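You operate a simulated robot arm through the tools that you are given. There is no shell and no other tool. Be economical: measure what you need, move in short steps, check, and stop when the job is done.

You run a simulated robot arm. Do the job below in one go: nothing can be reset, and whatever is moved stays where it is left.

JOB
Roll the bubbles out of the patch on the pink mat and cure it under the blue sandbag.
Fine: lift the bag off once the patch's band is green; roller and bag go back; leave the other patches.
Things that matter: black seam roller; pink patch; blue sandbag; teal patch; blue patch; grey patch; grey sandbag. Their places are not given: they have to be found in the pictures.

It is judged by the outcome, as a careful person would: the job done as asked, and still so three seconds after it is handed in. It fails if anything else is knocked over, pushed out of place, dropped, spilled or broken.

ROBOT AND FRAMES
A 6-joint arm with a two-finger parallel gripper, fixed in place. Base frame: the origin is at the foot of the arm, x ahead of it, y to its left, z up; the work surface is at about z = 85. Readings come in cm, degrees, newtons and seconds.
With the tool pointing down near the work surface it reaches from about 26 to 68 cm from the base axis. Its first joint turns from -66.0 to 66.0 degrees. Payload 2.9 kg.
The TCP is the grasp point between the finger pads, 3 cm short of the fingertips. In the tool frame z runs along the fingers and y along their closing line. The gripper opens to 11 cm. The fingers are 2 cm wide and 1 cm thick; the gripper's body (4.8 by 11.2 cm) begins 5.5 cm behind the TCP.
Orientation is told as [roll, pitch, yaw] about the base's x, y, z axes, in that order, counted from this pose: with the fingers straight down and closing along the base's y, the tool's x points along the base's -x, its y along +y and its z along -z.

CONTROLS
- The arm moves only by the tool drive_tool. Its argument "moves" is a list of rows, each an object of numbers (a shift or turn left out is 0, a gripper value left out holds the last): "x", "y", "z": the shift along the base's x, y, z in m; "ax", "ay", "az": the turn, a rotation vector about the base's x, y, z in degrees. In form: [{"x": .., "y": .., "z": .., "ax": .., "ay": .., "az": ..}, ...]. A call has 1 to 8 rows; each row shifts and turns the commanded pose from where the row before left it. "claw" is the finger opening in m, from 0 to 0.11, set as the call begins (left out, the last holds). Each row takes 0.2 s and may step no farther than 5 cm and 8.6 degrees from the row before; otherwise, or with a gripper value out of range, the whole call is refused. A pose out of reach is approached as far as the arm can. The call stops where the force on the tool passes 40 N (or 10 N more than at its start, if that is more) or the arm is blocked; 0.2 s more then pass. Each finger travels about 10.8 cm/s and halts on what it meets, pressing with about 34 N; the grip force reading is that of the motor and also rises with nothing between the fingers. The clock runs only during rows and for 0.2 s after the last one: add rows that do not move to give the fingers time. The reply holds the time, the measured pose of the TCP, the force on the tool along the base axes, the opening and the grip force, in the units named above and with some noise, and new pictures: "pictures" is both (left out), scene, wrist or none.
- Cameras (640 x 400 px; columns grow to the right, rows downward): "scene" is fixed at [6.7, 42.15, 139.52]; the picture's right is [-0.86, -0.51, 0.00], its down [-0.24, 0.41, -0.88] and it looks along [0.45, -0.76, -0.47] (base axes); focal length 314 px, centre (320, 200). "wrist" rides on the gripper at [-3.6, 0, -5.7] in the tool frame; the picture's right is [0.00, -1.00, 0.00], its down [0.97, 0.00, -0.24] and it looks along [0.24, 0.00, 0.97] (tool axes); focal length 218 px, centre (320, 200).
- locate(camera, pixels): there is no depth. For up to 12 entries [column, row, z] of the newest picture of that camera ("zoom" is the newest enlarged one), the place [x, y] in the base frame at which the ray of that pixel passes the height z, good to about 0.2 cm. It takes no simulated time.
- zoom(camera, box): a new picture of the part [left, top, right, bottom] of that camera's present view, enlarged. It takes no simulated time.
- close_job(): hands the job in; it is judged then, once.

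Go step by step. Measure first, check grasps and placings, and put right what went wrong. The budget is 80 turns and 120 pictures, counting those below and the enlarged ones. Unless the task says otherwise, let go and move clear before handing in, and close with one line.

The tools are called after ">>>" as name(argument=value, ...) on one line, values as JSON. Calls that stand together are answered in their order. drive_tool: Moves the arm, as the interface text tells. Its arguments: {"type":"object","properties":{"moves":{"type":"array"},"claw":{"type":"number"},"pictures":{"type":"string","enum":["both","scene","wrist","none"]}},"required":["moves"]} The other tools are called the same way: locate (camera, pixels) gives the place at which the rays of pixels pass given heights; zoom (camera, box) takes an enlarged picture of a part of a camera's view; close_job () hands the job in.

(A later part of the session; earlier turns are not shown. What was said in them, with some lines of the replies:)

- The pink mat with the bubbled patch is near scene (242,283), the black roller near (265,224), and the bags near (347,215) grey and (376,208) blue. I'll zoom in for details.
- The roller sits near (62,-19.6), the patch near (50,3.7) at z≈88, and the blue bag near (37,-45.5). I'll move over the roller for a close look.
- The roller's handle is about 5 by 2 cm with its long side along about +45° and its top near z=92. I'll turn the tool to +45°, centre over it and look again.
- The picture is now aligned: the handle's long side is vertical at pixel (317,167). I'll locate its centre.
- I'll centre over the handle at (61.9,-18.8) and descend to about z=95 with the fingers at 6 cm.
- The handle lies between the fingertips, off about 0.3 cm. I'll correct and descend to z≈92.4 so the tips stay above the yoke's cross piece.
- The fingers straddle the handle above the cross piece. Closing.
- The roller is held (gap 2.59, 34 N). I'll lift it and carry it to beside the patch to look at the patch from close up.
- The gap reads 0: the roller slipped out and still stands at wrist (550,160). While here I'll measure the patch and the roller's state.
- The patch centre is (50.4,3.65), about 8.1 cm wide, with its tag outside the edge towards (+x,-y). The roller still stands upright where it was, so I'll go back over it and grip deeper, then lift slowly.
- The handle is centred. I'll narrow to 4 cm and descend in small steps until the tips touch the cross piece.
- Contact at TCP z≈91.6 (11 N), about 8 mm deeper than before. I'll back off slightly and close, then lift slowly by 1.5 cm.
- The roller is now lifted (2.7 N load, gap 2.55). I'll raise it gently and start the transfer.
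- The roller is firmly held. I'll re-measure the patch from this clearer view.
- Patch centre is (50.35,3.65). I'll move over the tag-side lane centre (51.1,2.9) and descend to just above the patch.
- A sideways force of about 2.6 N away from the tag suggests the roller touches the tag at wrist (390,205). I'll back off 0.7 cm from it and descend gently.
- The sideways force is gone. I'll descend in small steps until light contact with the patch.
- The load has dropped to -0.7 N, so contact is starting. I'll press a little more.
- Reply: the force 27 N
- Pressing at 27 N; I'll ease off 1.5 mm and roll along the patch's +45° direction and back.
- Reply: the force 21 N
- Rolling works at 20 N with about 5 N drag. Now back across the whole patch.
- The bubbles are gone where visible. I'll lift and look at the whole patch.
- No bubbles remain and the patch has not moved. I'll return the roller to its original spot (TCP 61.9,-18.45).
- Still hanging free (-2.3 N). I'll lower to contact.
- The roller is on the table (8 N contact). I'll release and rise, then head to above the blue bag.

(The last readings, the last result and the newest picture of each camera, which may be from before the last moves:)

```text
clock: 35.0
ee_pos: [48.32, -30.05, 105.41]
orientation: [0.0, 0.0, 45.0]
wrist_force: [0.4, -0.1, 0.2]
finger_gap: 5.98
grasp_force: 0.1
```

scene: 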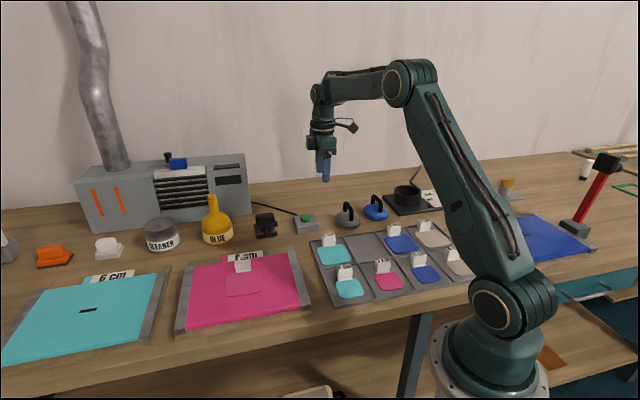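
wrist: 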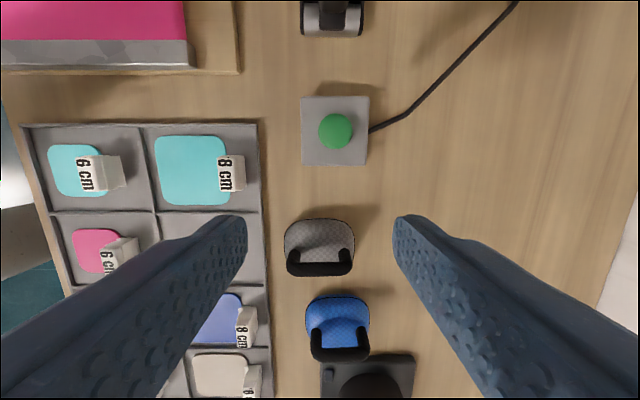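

The blue bag is at wrist (338,325); its arched handle runs along the (+x,-y) direction, so I'll grip across the bar with yaw -45. First I'll locate it and turn the wrist.

>>> locate(camera="wrist", pixels=[[338, 322, 86], [340, 352, 91], [315, 352, 91], [366, 352, 91], [338, 296, 86]])

>>> drive_tool(moves=[{"az": -8.2, "x": -0.008, "y": -0.01}, {"az": -8.2, "x": -0.008, "y": -0.01}, {"az": -8.2, "x": -0.008, "y": -0.01}, {"az": -8.2, "x": -0.008, "y": -0.01}, {"az": -8.2, "x": -0.008, "y": -0.01}, {"az": -8.2, "x": -0.008, "y": -0.01}, {"az": -8.2, "x": -0.008, "y": -0.01}, {"az": -8.2, "x": -0.008, "y": -0.01}], pictures="none")

>>> drive_tool(moves=[{"az": -8.2, "x": -0.008, "y": -0.01}, {"az": -8.2, "x": -0.008, "y": -0.01}, {"az": -8.0, "x": -0.008, "y": -0.01}, {}])

```text
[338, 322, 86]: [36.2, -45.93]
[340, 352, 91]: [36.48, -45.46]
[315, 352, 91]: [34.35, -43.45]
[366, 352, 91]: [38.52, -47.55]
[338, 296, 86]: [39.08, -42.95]
```

```text
clock: 36.8
ee_pos: [42.06, -37.99, 105.65]
orientation: [0.1, 0.0, -20.7]
wrist_force: [-0.3, -0.6, 0.6]
finger_gap: 6.0
grasp_force: 0.1
```

```text
clock: 37.8
ee_pos: [39.49, -41.16, 105.58]
orientation: [0.0, -0.1, -45.1]
wrist_force: [0.6, -0.3, -0.1]
finger_gap: 5.99
grasp_force: 0.0
```

scene: 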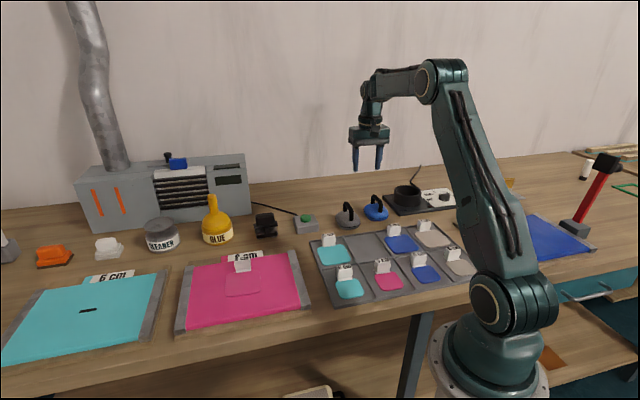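
wrist: 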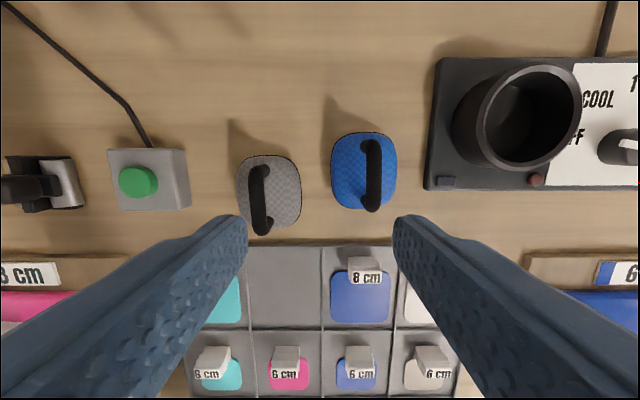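

Yaw is now -45 and the handle bar appears vertical at wrist (373,175). I'll locate it precisely.

>>> locate(camera="wrist", pixels=[[373, 145, 91], [373, 205, 91], [373, 176, 91], [364, 172, 87], [333, 170, 86], [397, 170, 86]])

>>> zoom(camera="wrist", box=[220, 110, 440, 250])

>>> zoom(camera="scene", box=[330, 185, 400, 235])

```text
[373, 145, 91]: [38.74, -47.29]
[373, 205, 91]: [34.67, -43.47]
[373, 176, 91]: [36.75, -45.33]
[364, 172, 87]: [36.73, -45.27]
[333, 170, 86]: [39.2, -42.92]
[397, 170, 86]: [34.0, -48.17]
```

```text
2.86 times, centred on (330, 180) of wrist
```

zoom: 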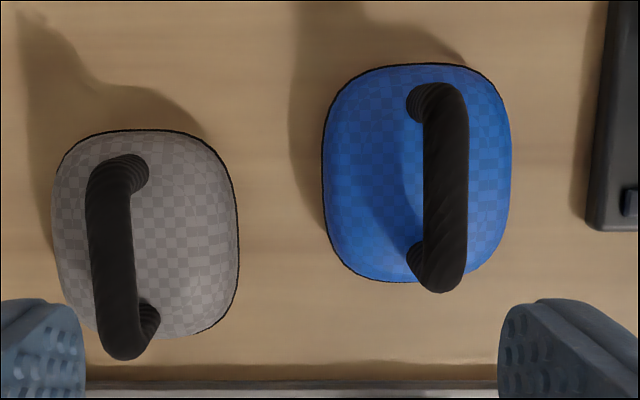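

```text
8.00 times, centred on (365, 210) of scene
```

zoom: 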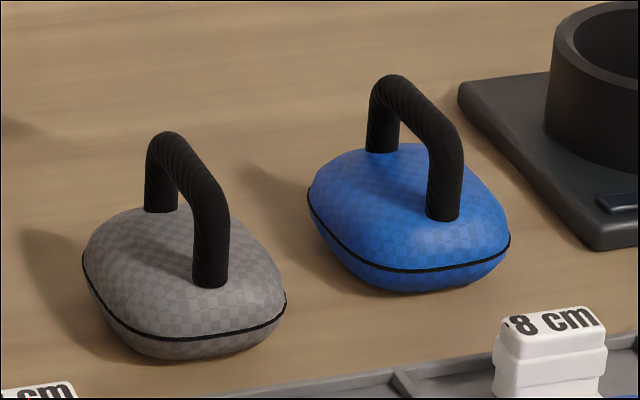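

The handle bar centre is about (36.85,-45.3) with its top near z≈92. I'll move over it and descend to z≈97 for a check.

>>> drive_tool(moves=[{"x": -0.0135, "y": -0.021}, {"x": -0.013, "y": -0.0205}, {"z": -0.04}, {"z": -0.04}, {}])

```text
clock: 39.0
ee_pos: [36.88, -45.25, 97.7]
orientation: [0.0, 0.0, -45.1]
wrist_force: [-0.2, 0.3, -0.6]
finger_gap: 5.98
grasp_force: 0.2
```

scene: 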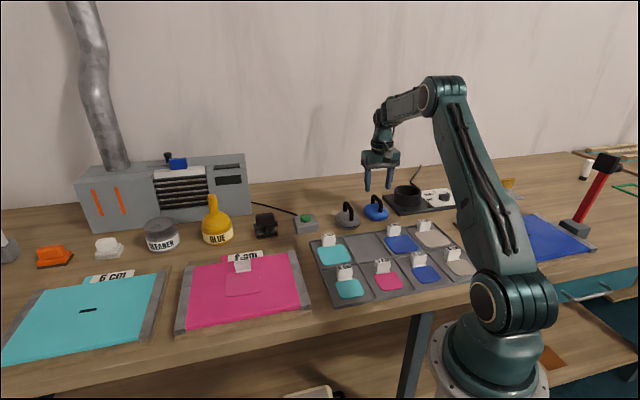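
wrist: 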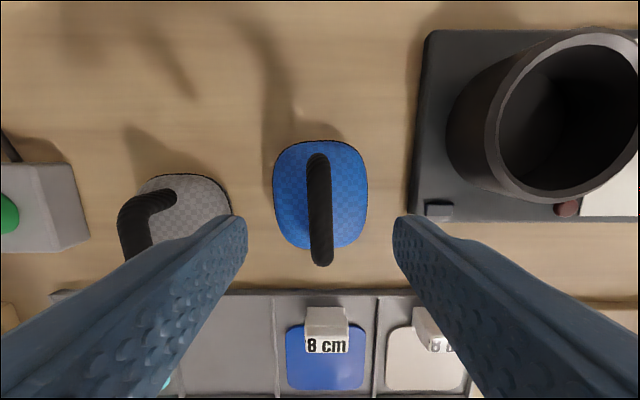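

Centred on the bar. Descending to z≈91.9, then closing.

>>> drive_tool(moves=[{"z": -0.025}, {"z": -0.02}, {"z": -0.008}, {"z": -0.005}, {}])

>>> zoom(camera="scene", box=[330, 165, 420, 235])

```text
clock: 40.2
ee_pos: [37.11, -45.26, 91.73]
orientation: [0.1, 0.0, -44.9]
wrist_force: [-0.2, 0.1, -0.6]
finger_gap: 5.99
grasp_force: 0.0
```

scene: 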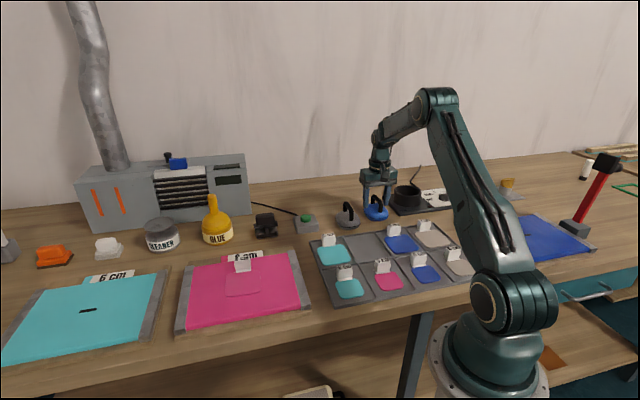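
wrist: 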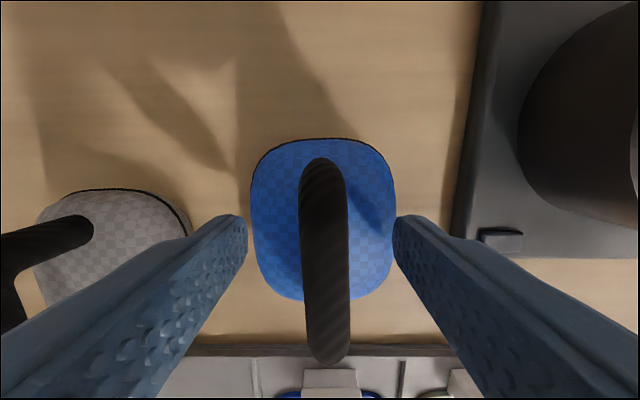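

```text
5.71 times, centred on (375, 200) of scene
```

zoom: 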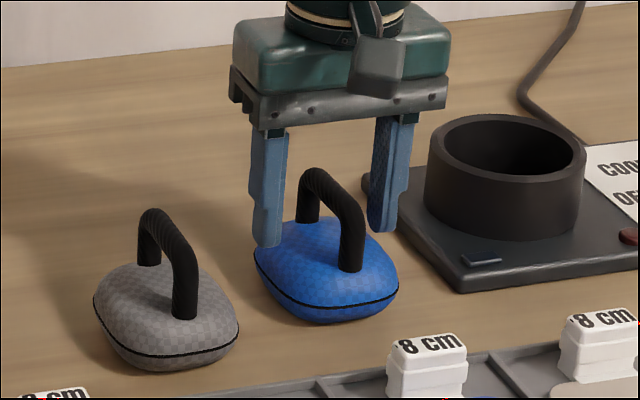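

The bar sits between the pads with tips just above the bag. Closing, then a slow test lift.

>>> drive_tool(moves=[{}, {}, {}, {}, {}], claw=0.0, pictures="none")

>>> drive_tool(moves=[{"z": 0.002}, {"z": 0.003}, {"z": 0.005}, {"z": 0.006}, {"z": 0.008}, {}])

```text
clock: 41.4
ee_pos: [36.93, -45.2, 91.75]
orientation: [-0.1, 0.0, -45.0]
wrist_force: [-3.4, -1.0, 1.3]
finger_gap: 1.35
grasp_force: 34.4
```

```text
clock: 42.8
ee_pos: [36.88, -45.22, 94.22]
orientation: [0.0, 0.0, -45.0]
wrist_force: [-0.4, -0.3, -5.2]
finger_gap: 1.36
grasp_force: 34.3
```

scene: 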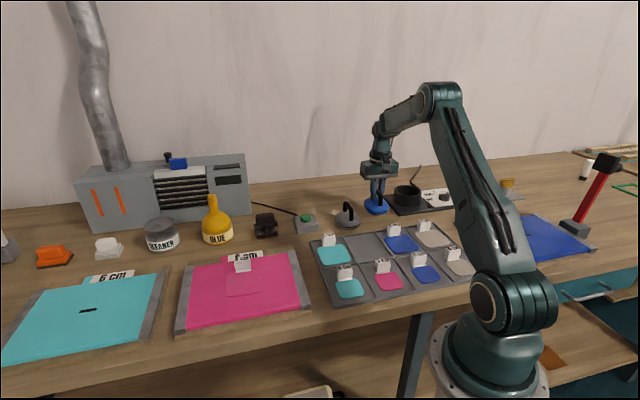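
wrist: 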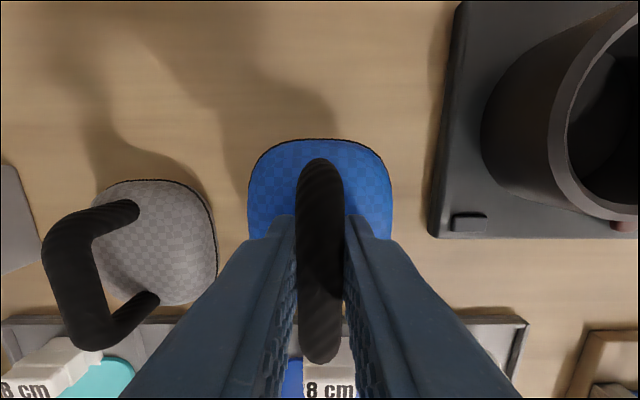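

The bag is held (5.2 N load, gap 1.36). Raising and carrying it towards the patch.

>>> drive_tool(moves=[{"z": 0.012}, {"z": 0.018}, {"z": 0.022}, {"z": 0.025}, {"z": 0.02}, {"z": 0.012}, {}], pictures="none")

>>> drive_tool(moves=[{"x": 0.003, "y": 0.01}, {"x": 0.006, "y": 0.022}, {"x": 0.007, "y": 0.027}, {"x": 0.007, "y": 0.027}, {"x": 0.007, "y": 0.027}, {"x": 0.007, "y": 0.027}, {"x": 0.007, "y": 0.027}, {"x": 0.007, "y": 0.027}], pictures="none")

>>> drive_tool(moves=[{"x": 0.007, "y": 0.027}, {"x": 0.007, "y": 0.027}, {"x": 0.007, "y": 0.027}, {"x": 0.007, "y": 0.027}, {"x": 0.007, "y": 0.027}, {"x": 0.005, "y": 0.02}, {"x": 0.003, "y": 0.01}, {}])

```text
clock: 44.4
ee_pos: [36.94, -45.25, 105.02]
orientation: [0.0, 0.0, -45.0]
wrist_force: [0.3, 0.4, -5.9]
finger_gap: 1.33
grasp_force: 33.9
```

```text
clock: 46.2
ee_pos: [41.91, -25.87, 104.82]
orientation: [0.0, 0.0, -45.1]
wrist_force: [0.3, 0.0, -5.9]
finger_gap: 1.33
grasp_force: 34.2
```

```text
clock: 48.0
ee_pos: [46.42, -9.28, 105.2]
orientation: [0.0, 0.0, -45.0]
wrist_force: [0.1, -0.4, -6.5]
finger_gap: 1.33
grasp_force: 33.6
```

scene: 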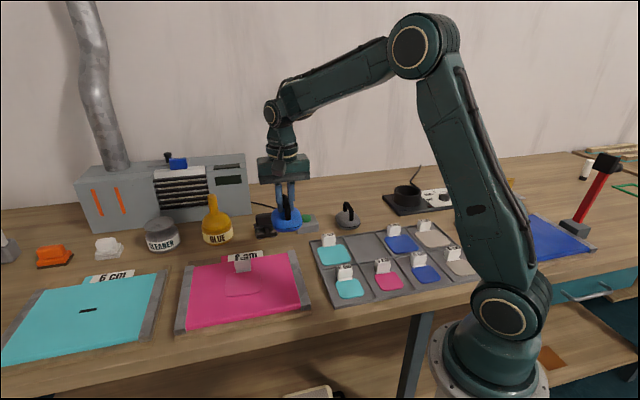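
wrist: 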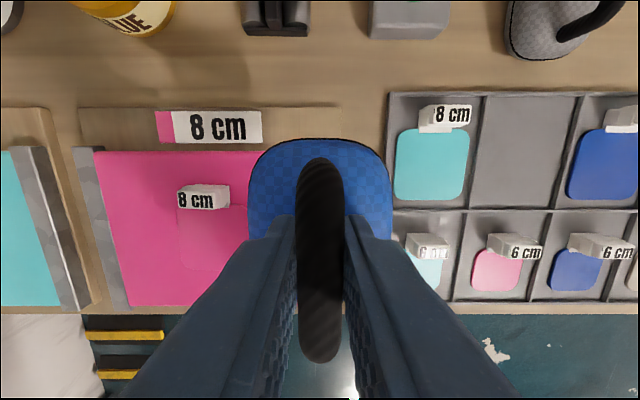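

The bag is steady. I'll move over (49.8,4.2), slightly away from the tag, and lower to z≈99.

>>> drive_tool(moves=[{"x": 0.003, "y": 0.012}, {"x": 0.007, "y": 0.027}, {"x": 0.007, "y": 0.028}, {"x": 0.007, "y": 0.028}, {"x": 0.006, "y": 0.025}, {"x": 0.004, "y": 0.015}, {"z": -0.025}, {}])

>>> zoom(camera="scene", box=[190, 210, 310, 320])

```text
clock: 49.8
ee_pos: [49.77, 4.3, 102.62]
orientation: [0.0, 0.1, -45.0]
wrist_force: [-0.4, -0.1, -6.0]
finger_gap: 1.35
grasp_force: 33.8
```

scene: 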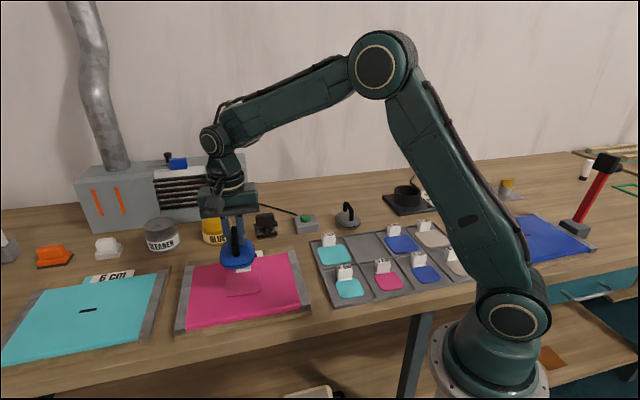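
wrist: 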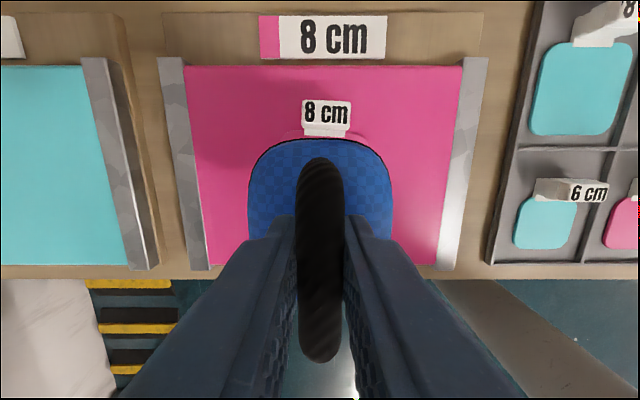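

```text
3.64 times, centred on (250, 265) of scene
```

zoom: 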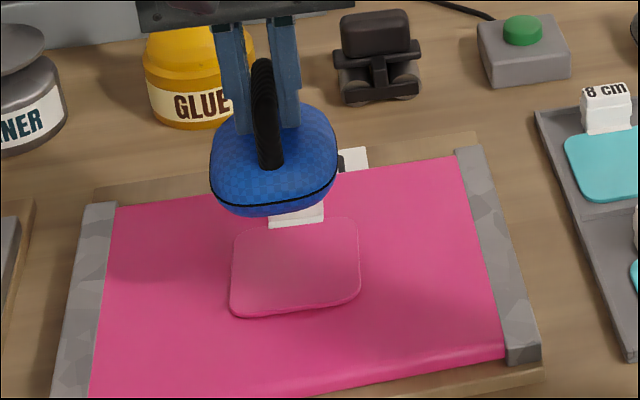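

Aligned over the patch with about 1 cm of clearance to the tag at wrist (326,118). Lowering to near contact.

>>> drive_tool(moves=[{"z": -0.02}, {"z": -0.02}, {"z": -0.015}, {"z": -0.01}, {"z": -0.004}, {"z": -0.003}, {}])

```text
clock: 51.4
ee_pos: [49.78, 4.12, 95.31]
orientation: [0.0, 0.1, -45.0]
wrist_force: [0.5, 0.7, -4.1]
finger_gap: 1.33
grasp_force: 34.3
```

scene: 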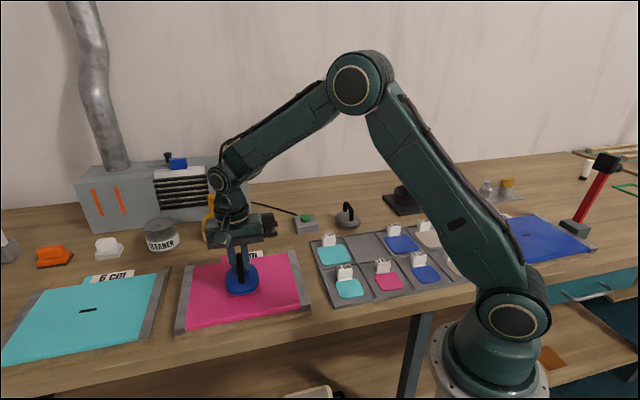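
wrist: 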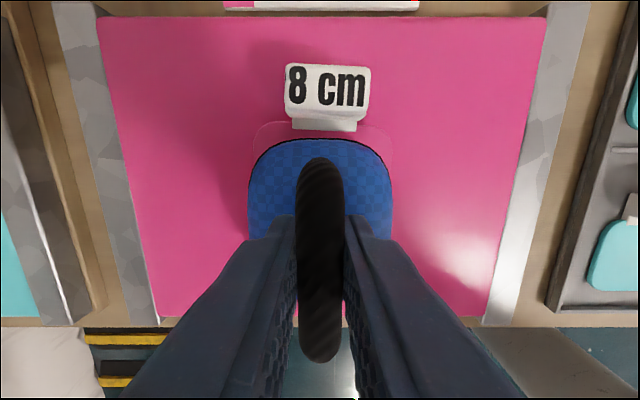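

Nearly in contact (-4.1 N), bag well over the patch. I'll nudge 0.3 cm to centre and lower to touch.

>>> drive_tool(moves=[{"x": 0.002, "y": -0.002}, {"z": -0.001}, {"z": -0.001}, {"z": -0.001}, {}], pictures="none")

```text
clock: 52.6
ee_pos: [50.1, 3.87, 95.07]
orientation: [0.0, 0.1, -45.0]
wrist_force: [0.5, 0.3, -4.7]
finger_gap: 1.37
grasp_force: 34.1
```

>>> drive_tool(moves=[{"z": -0.001}, {"z": -0.001}, {}], pictures="none")

```text
clock: 53.4
ee_pos: [49.85, 4.04, 94.84]
orientation: [0.0, 0.0, -45.0]
wrist_force: [-1.8, -0.8, 3.2]
finger_gap: 1.33
grasp_force: 34.2
```

The bag rests on the patch (3.2 N up). Releasing and rising to watch the band.

>>> drive_tool(moves=[{"z": 0.0005}, {}, {}], claw=0.05, pictures="none")

>>> drive_tool(moves=[{"z": 0.015}, {"z": 0.035}, {"z": 0.04}, {"z": 0.02}, {}])

>>> zoom(camera="scene", box=[190, 210, 310, 320])

```text
clock: 54.2
ee_pos: [49.94, 3.99, 94.88]
orientation: [0.1, -0.1, -45.0]
wrist_force: [-0.5, 0.2, -1.2]
finger_gap: 4.98
grasp_force: 0.0
```

```text
clock: 55.4
ee_pos: [50.02, 3.94, 105.81]
orientation: [0.0, 0.0, -45.0]
wrist_force: [0.4, -0.9, 0.7]
finger_gap: 5.03
grasp_force: 0.1
```

scene: 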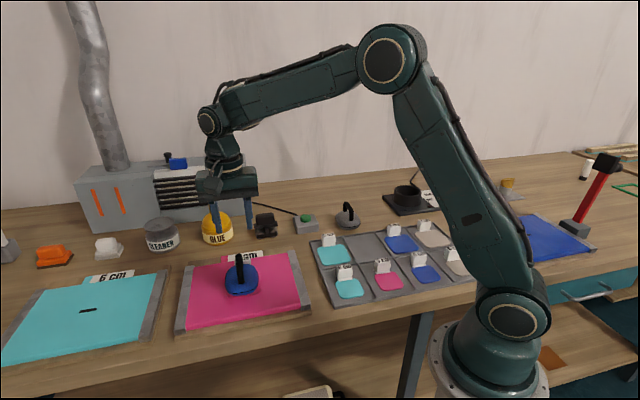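
wrist: 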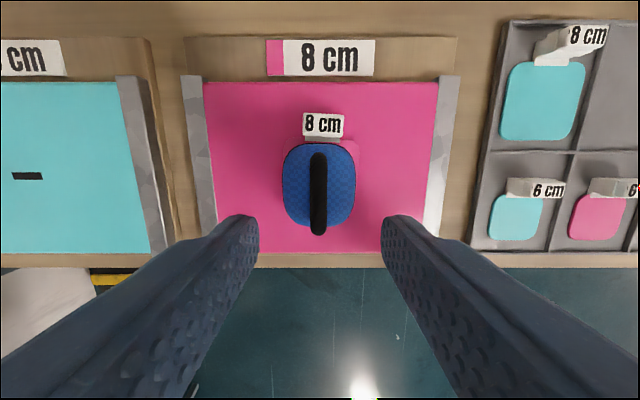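

```text
3.64 times, centred on (250, 265) of scene
```

zoom: 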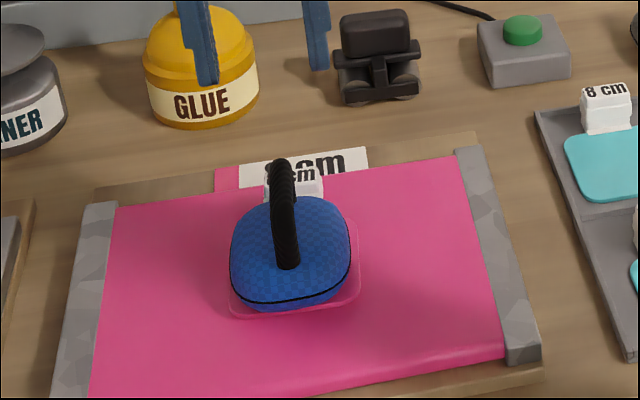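

The bag sits squarely on the patch. I'll wait and watch for a green band.

>>> drive_tool(moves=[{}, {}, {}, {}, {}, {}, {}, {}], pictures="none")

>>> drive_tool(moves=[{}, {}, {}, {}, {}, {}, {}, {}], pictures="none")

>>> zoom(camera="wrist", box=[220, 80, 420, 250])

>>> zoom(camera="scene", box=[210, 240, 280, 310])

```text
clock: 57.2
ee_pos: [49.96, 3.83, 105.83]
orientation: [0.0, 0.0, -45.0]
wrist_force: [-1.2, 0.8, 0.1]
finger_gap: 5.03
grasp_force: 0.2
```

```text
clock: 59.0
ee_pos: [49.98, 3.86, 105.91]
orientation: [0.0, 0.0, -45.0]
wrist_force: [-0.2, -0.9, -0.6]
finger_gap: 4.99
grasp_force: 0.0
```

```text
2.35 times, centred on (320, 165) of wrist
```

zoom: 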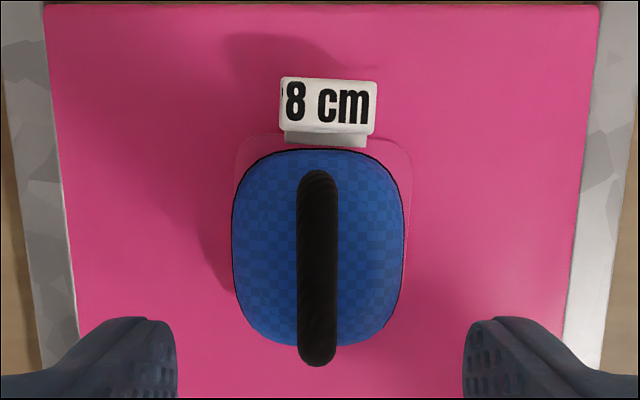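

```text
5.71 times, centred on (245, 275) of scene
```

zoom: 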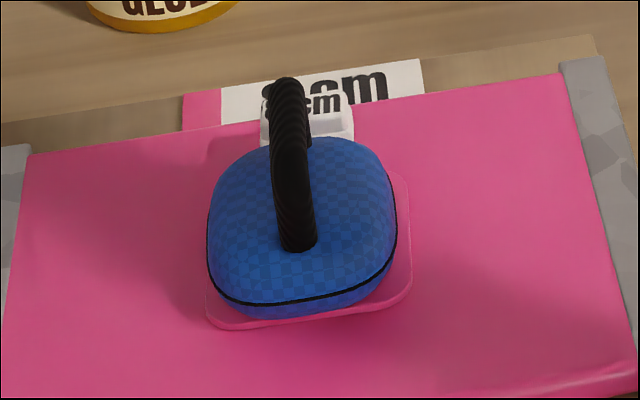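

No green yet. Waiting more.

>>> drive_tool(moves=[{}, {}, {}, {}, {}, {}, {}, {}], pictures="none")

>>> drive_tool(moves=[{}, {}, {}, {}, {}, {}, {}, {}], pictures="none")

>>> drive_tool(moves=[{}, {}, {}, {}, {}, {}, {}, {}], pictures="none")

>>> drive_tool(moves=[{}, {}, {}, {}, {}, {}, {}, {}], pictures="none")

>>> zoom(camera="wrist", box=[220, 80, 420, 250])

```text
clock: 60.8
ee_pos: [49.99, 3.86, 105.92]
orientation: [0.1, 0.0, -44.9]
wrist_force: [-0.9, 0.2, 0.2]
finger_gap: 4.98
grasp_force: 0.0
```

```text
clock: 62.6
ee_pos: [49.91, 3.87, 105.95]
orientation: [0.0, 0.0, -45.0]
wrist_force: [0.4, 0.1, -0.3]
finger_gap: 5.01
grasp_force: 0.1
```

```text
clock: 64.4
ee_pos: [49.93, 3.78, 105.86]
orientation: [0.0, -0.2, -45.0]
wrist_force: [-0.4, 0.3, -0.3]
finger_gap: 5.0
grasp_force: 0.0
```

```text
clock: 66.2
ee_pos: [49.94, 3.88, 105.84]
orientation: [0.0, 0.0, -44.9]
wrist_force: [0.1, 0.6, 0.4]
finger_gap: 5.03
grasp_force: 0.0
```

```text
2.35 times, centred on (320, 165) of wrist
```

zoom: 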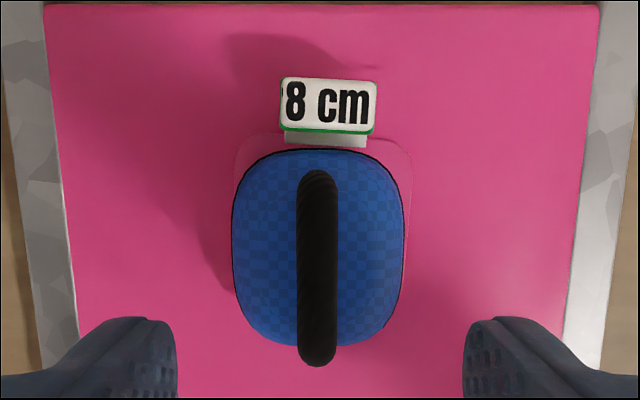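

The tag's band is green now. I'll descend back onto the handle, grip and lift.

>>> drive_tool(moves=[{"z": -0.04}, {"z": -0.035}, {"z": -0.02}, {"z": -0.015}, {}], pictures="wrist")

>>> drive_tool(moves=[{}, {}, {}, {}], claw=0.0, pictures="none")

>>> drive_tool(moves=[{"z": 0.002}, {"z": 0.003}, {"z": 0.005}, {"z": 0.008}, {"z": 0.01}, {}])

```text
clock: 67.4
ee_pos: [49.98, 3.92, 94.92]
orientation: [0.0, 0.0, -45.0]
wrist_force: [0.8, -0.4, 0.8]
finger_gap: 5.01
grasp_force: 0.1
```

wrist: 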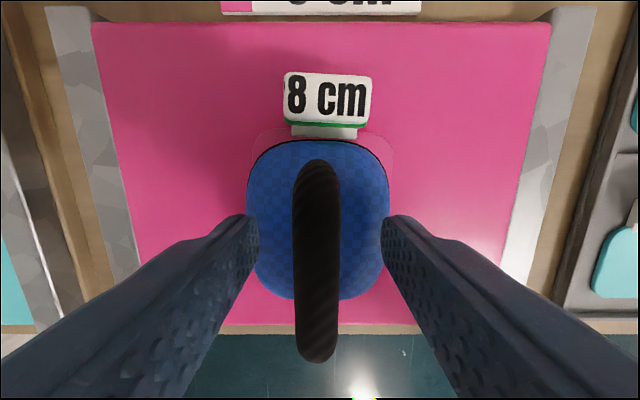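

```text
clock: 68.4
ee_pos: [49.86, 3.94, 94.91]
orientation: [0.1, 0.0, -45.0]
wrist_force: [1.2, 1.3, 0.4]
finger_gap: 1.34
grasp_force: 33.7
```

```text
clock: 69.8
ee_pos: [49.86, 3.93, 97.83]
orientation: [0.0, 0.0, -45.1]
wrist_force: [-0.6, -0.7, -5.1]
finger_gap: 1.31
grasp_force: 33.8
```

scene: 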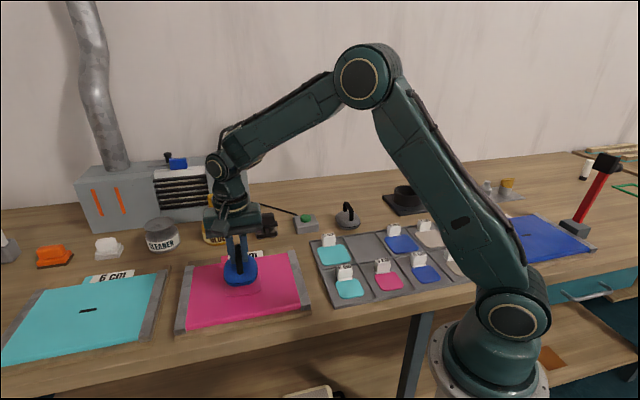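
wrist: 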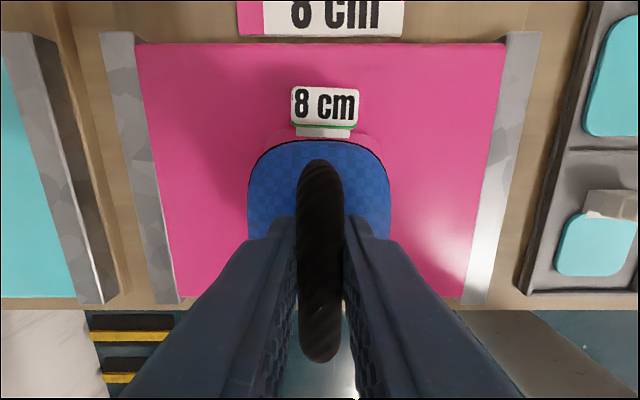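

The bag is off the patch with the band green. Raising and carrying it back to (36.9,-45.2).

>>> drive_tool(moves=[{"z": 0.015}, {"z": 0.022}, {"z": 0.022}, {"z": 0.013}, {}], pictures="none")

>>> drive_tool(moves=[{"x": -0.003, "y": -0.0113}, {"x": -0.006, "y": -0.0227}, {"x": -0.0075, "y": -0.0285}, {"x": -0.0075, "y": -0.0285}, {"x": -0.0075, "y": -0.0285}, {"x": -0.0075, "y": -0.0285}, {"x": -0.0075, "y": -0.0285}, {"x": -0.0075, "y": -0.0285}], pictures="none")

>>> drive_tool(moves=[{"x": -0.0075, "y": -0.0285}, {"x": -0.0075, "y": -0.0285}, {"x": -0.0075, "y": -0.0285}, {"x": -0.0075, "y": -0.0285}, {"x": -0.0075, "y": -0.0285}, {"x": -0.0075, "y": -0.0285}, {"x": -0.0075, "y": -0.0285}, {"x": -0.0075, "y": -0.0285}], pictures="none")

>>> drive_tool(moves=[{"x": -0.0075, "y": -0.0285}, {"x": -0.005, "y": -0.019}, {"x": -0.0028, "y": -0.0108}, {}])

>>> zoom(camera="scene", box=[190, 210, 310, 320])

```text
clock: 71.0
ee_pos: [49.87, 3.86, 104.97]
orientation: [0.1, 0.1, -44.9]
wrist_force: [-0.1, -0.8, -4.8]
finger_gap: 1.34
grasp_force: 33.9
```

```text
clock: 72.8
ee_pos: [44.69, -16.6, 104.8]
orientation: [0.1, 0.1, -44.9]
wrist_force: [0.9, -0.2, -4.5]
finger_gap: 1.34
grasp_force: 33.3
```

```text
clock: 74.6
ee_pos: [38.62, -39.37, 104.79]
orientation: [0.0, 0.0, -45.1]
wrist_force: [-0.9, -0.1, -6.1]
finger_gap: 1.32
grasp_force: 34.0
```

```text
clock: 75.6
ee_pos: [37.07, -45.2, 104.85]
orientation: [0.0, 0.0, -45.0]
wrist_force: [0.0, 0.1, -5.3]
finger_gap: 1.31
grasp_force: 34.7
```

scene: 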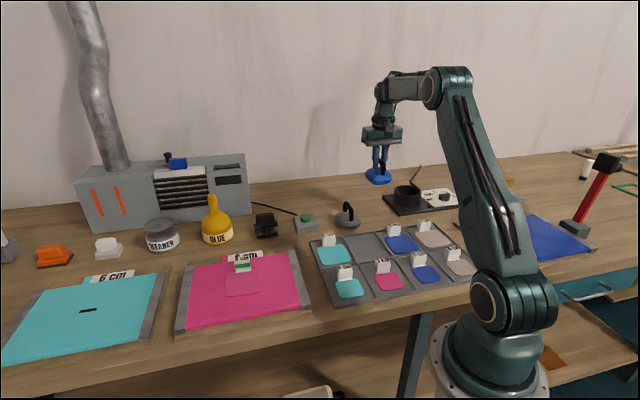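
wrist: 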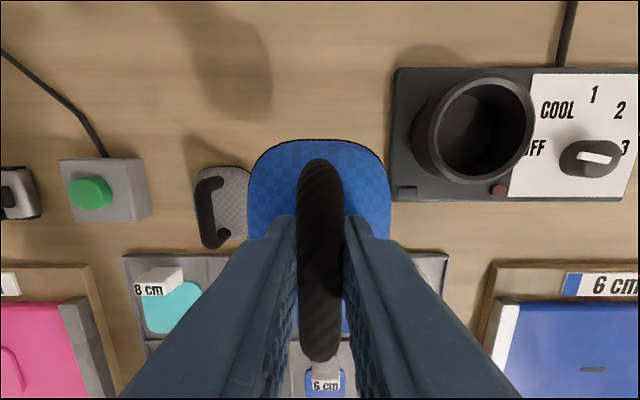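

```text
3.64 times, centred on (250, 265) of scene
```

zoom: 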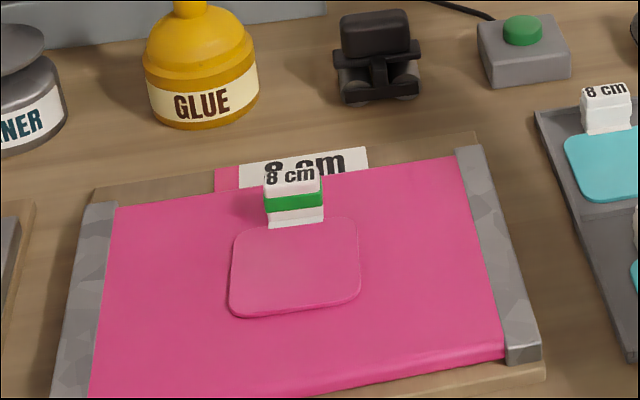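

The patch lies flat with a green band, and the bag is over its old place. Lowering it to the table.

>>> drive_tool(moves=[{"z": -0.03}, {"z": -0.035}, {"z": -0.03}, {"z": -0.02}, {"z": -0.01}, {"z": -0.003}, {}], pictures="none")

>>> drive_tool(moves=[{"z": -0.001}, {"z": -0.001}, {}])

```text
clock: 77.2
ee_pos: [37.0, -45.12, 91.99]
orientation: [0.0, -0.1, -45.0]
wrist_force: [0.1, 0.4, -4.5]
finger_gap: 1.31
grasp_force: 33.9
```

```text
clock: 78.0
ee_pos: [37.0, -45.01, 91.89]
orientation: [0.0, 0.0, -45.0]
wrist_force: [-1.0, -0.5, -5.5]
finger_gap: 1.35
grasp_force: 33.8
```

scene: 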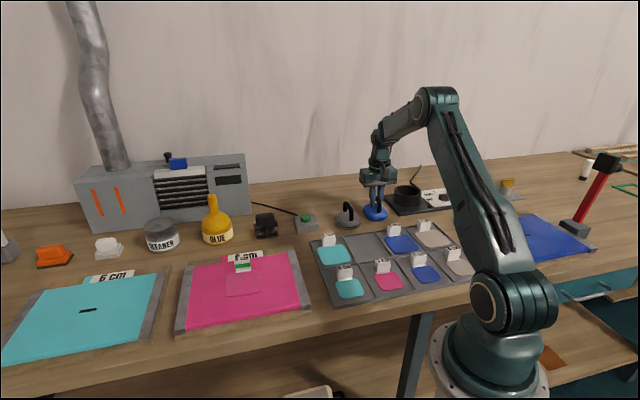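
wrist: 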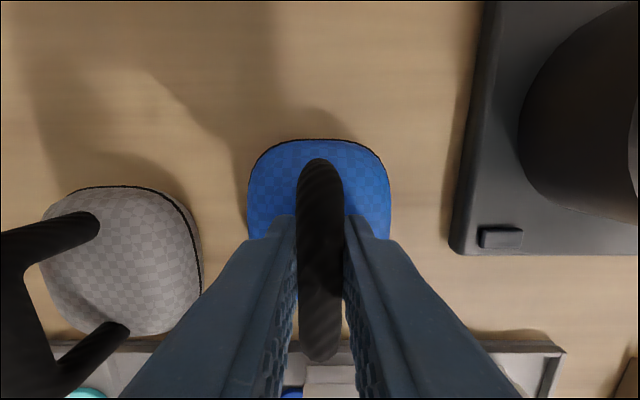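

>>> drive_tool(moves=[{"z": -0.001}, {"z": -0.001}, {}], pictures="none")

```text
clock: 78.8
ee_pos: [37.13, -45.14, 91.92]
orientation: [0.0, -0.1, -44.9]
wrist_force: [-0.1, 7.3, 11.5]
finger_gap: 1.33
grasp_force: 34.0
```

The bag is down (11.5 N). Releasing and rising clear.

>>> drive_tool(moves=[{"z": 0.0015}, {}, {}], claw=0.05, pictures="none")

>>> drive_tool(moves=[{"z": 0.02}, {"z": 0.04}, {"z": 0.045}, {"z": 0.045}, {}, {}])

>>> zoom(camera="scene", box=[190, 185, 410, 325])

>>> locate(camera="scene", pixels=[[265, 224, 87], [348, 218, 87], [376, 210, 87]])

```text
clock: 79.6
ee_pos: [37.0, -45.22, 91.76]
orientation: [0.0, 0.0, -45.0]
wrist_force: [0.3, -0.1, -1.2]
finger_gap: 5.02
grasp_force: 0.0
```

```text
clock: 81.0
ee_pos: [36.79, -44.99, 106.97]
orientation: [0.0, -0.1, -45.0]
wrist_force: [-0.1, 0.4, -0.4]
finger_gap: 5.0
grasp_force: 0.1
```

scene: 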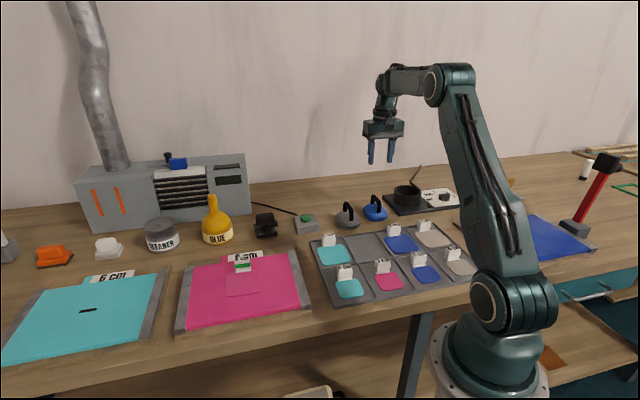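
wrist: 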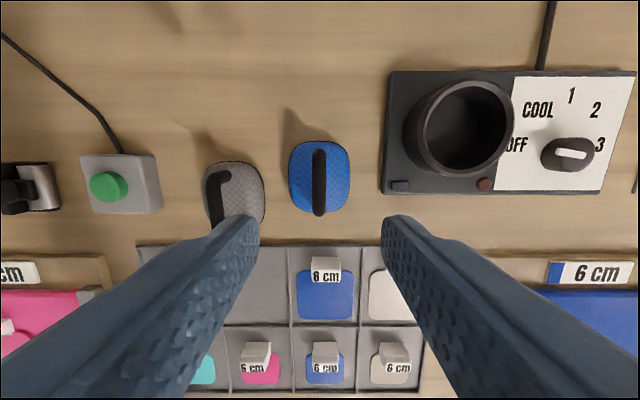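

```text
2.86 times, centred on (300, 255) of scene
```

zoom: 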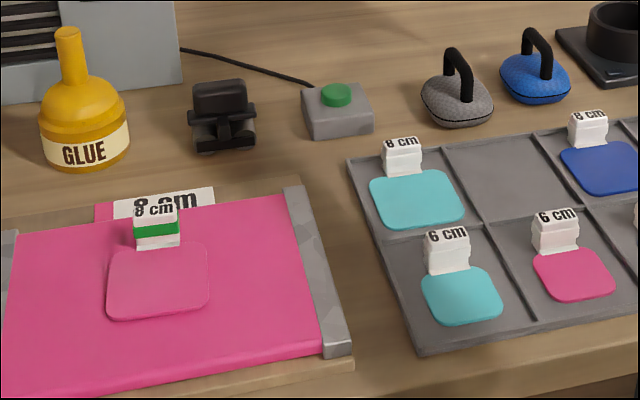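

```text
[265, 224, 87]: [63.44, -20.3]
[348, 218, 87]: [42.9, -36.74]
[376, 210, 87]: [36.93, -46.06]
```

The band is green, the patch is bubble-free, the roller and blue bag are back where they were, and everything else is undisturbed. The arm is clear, so I'm handing in.

>>> close_job()

```text
The job is handed in.
```

The pink patch is rolled free of bubbles and cured to a green band. The roller and blue sandbag are back in their places, and the other patches weren't touched.
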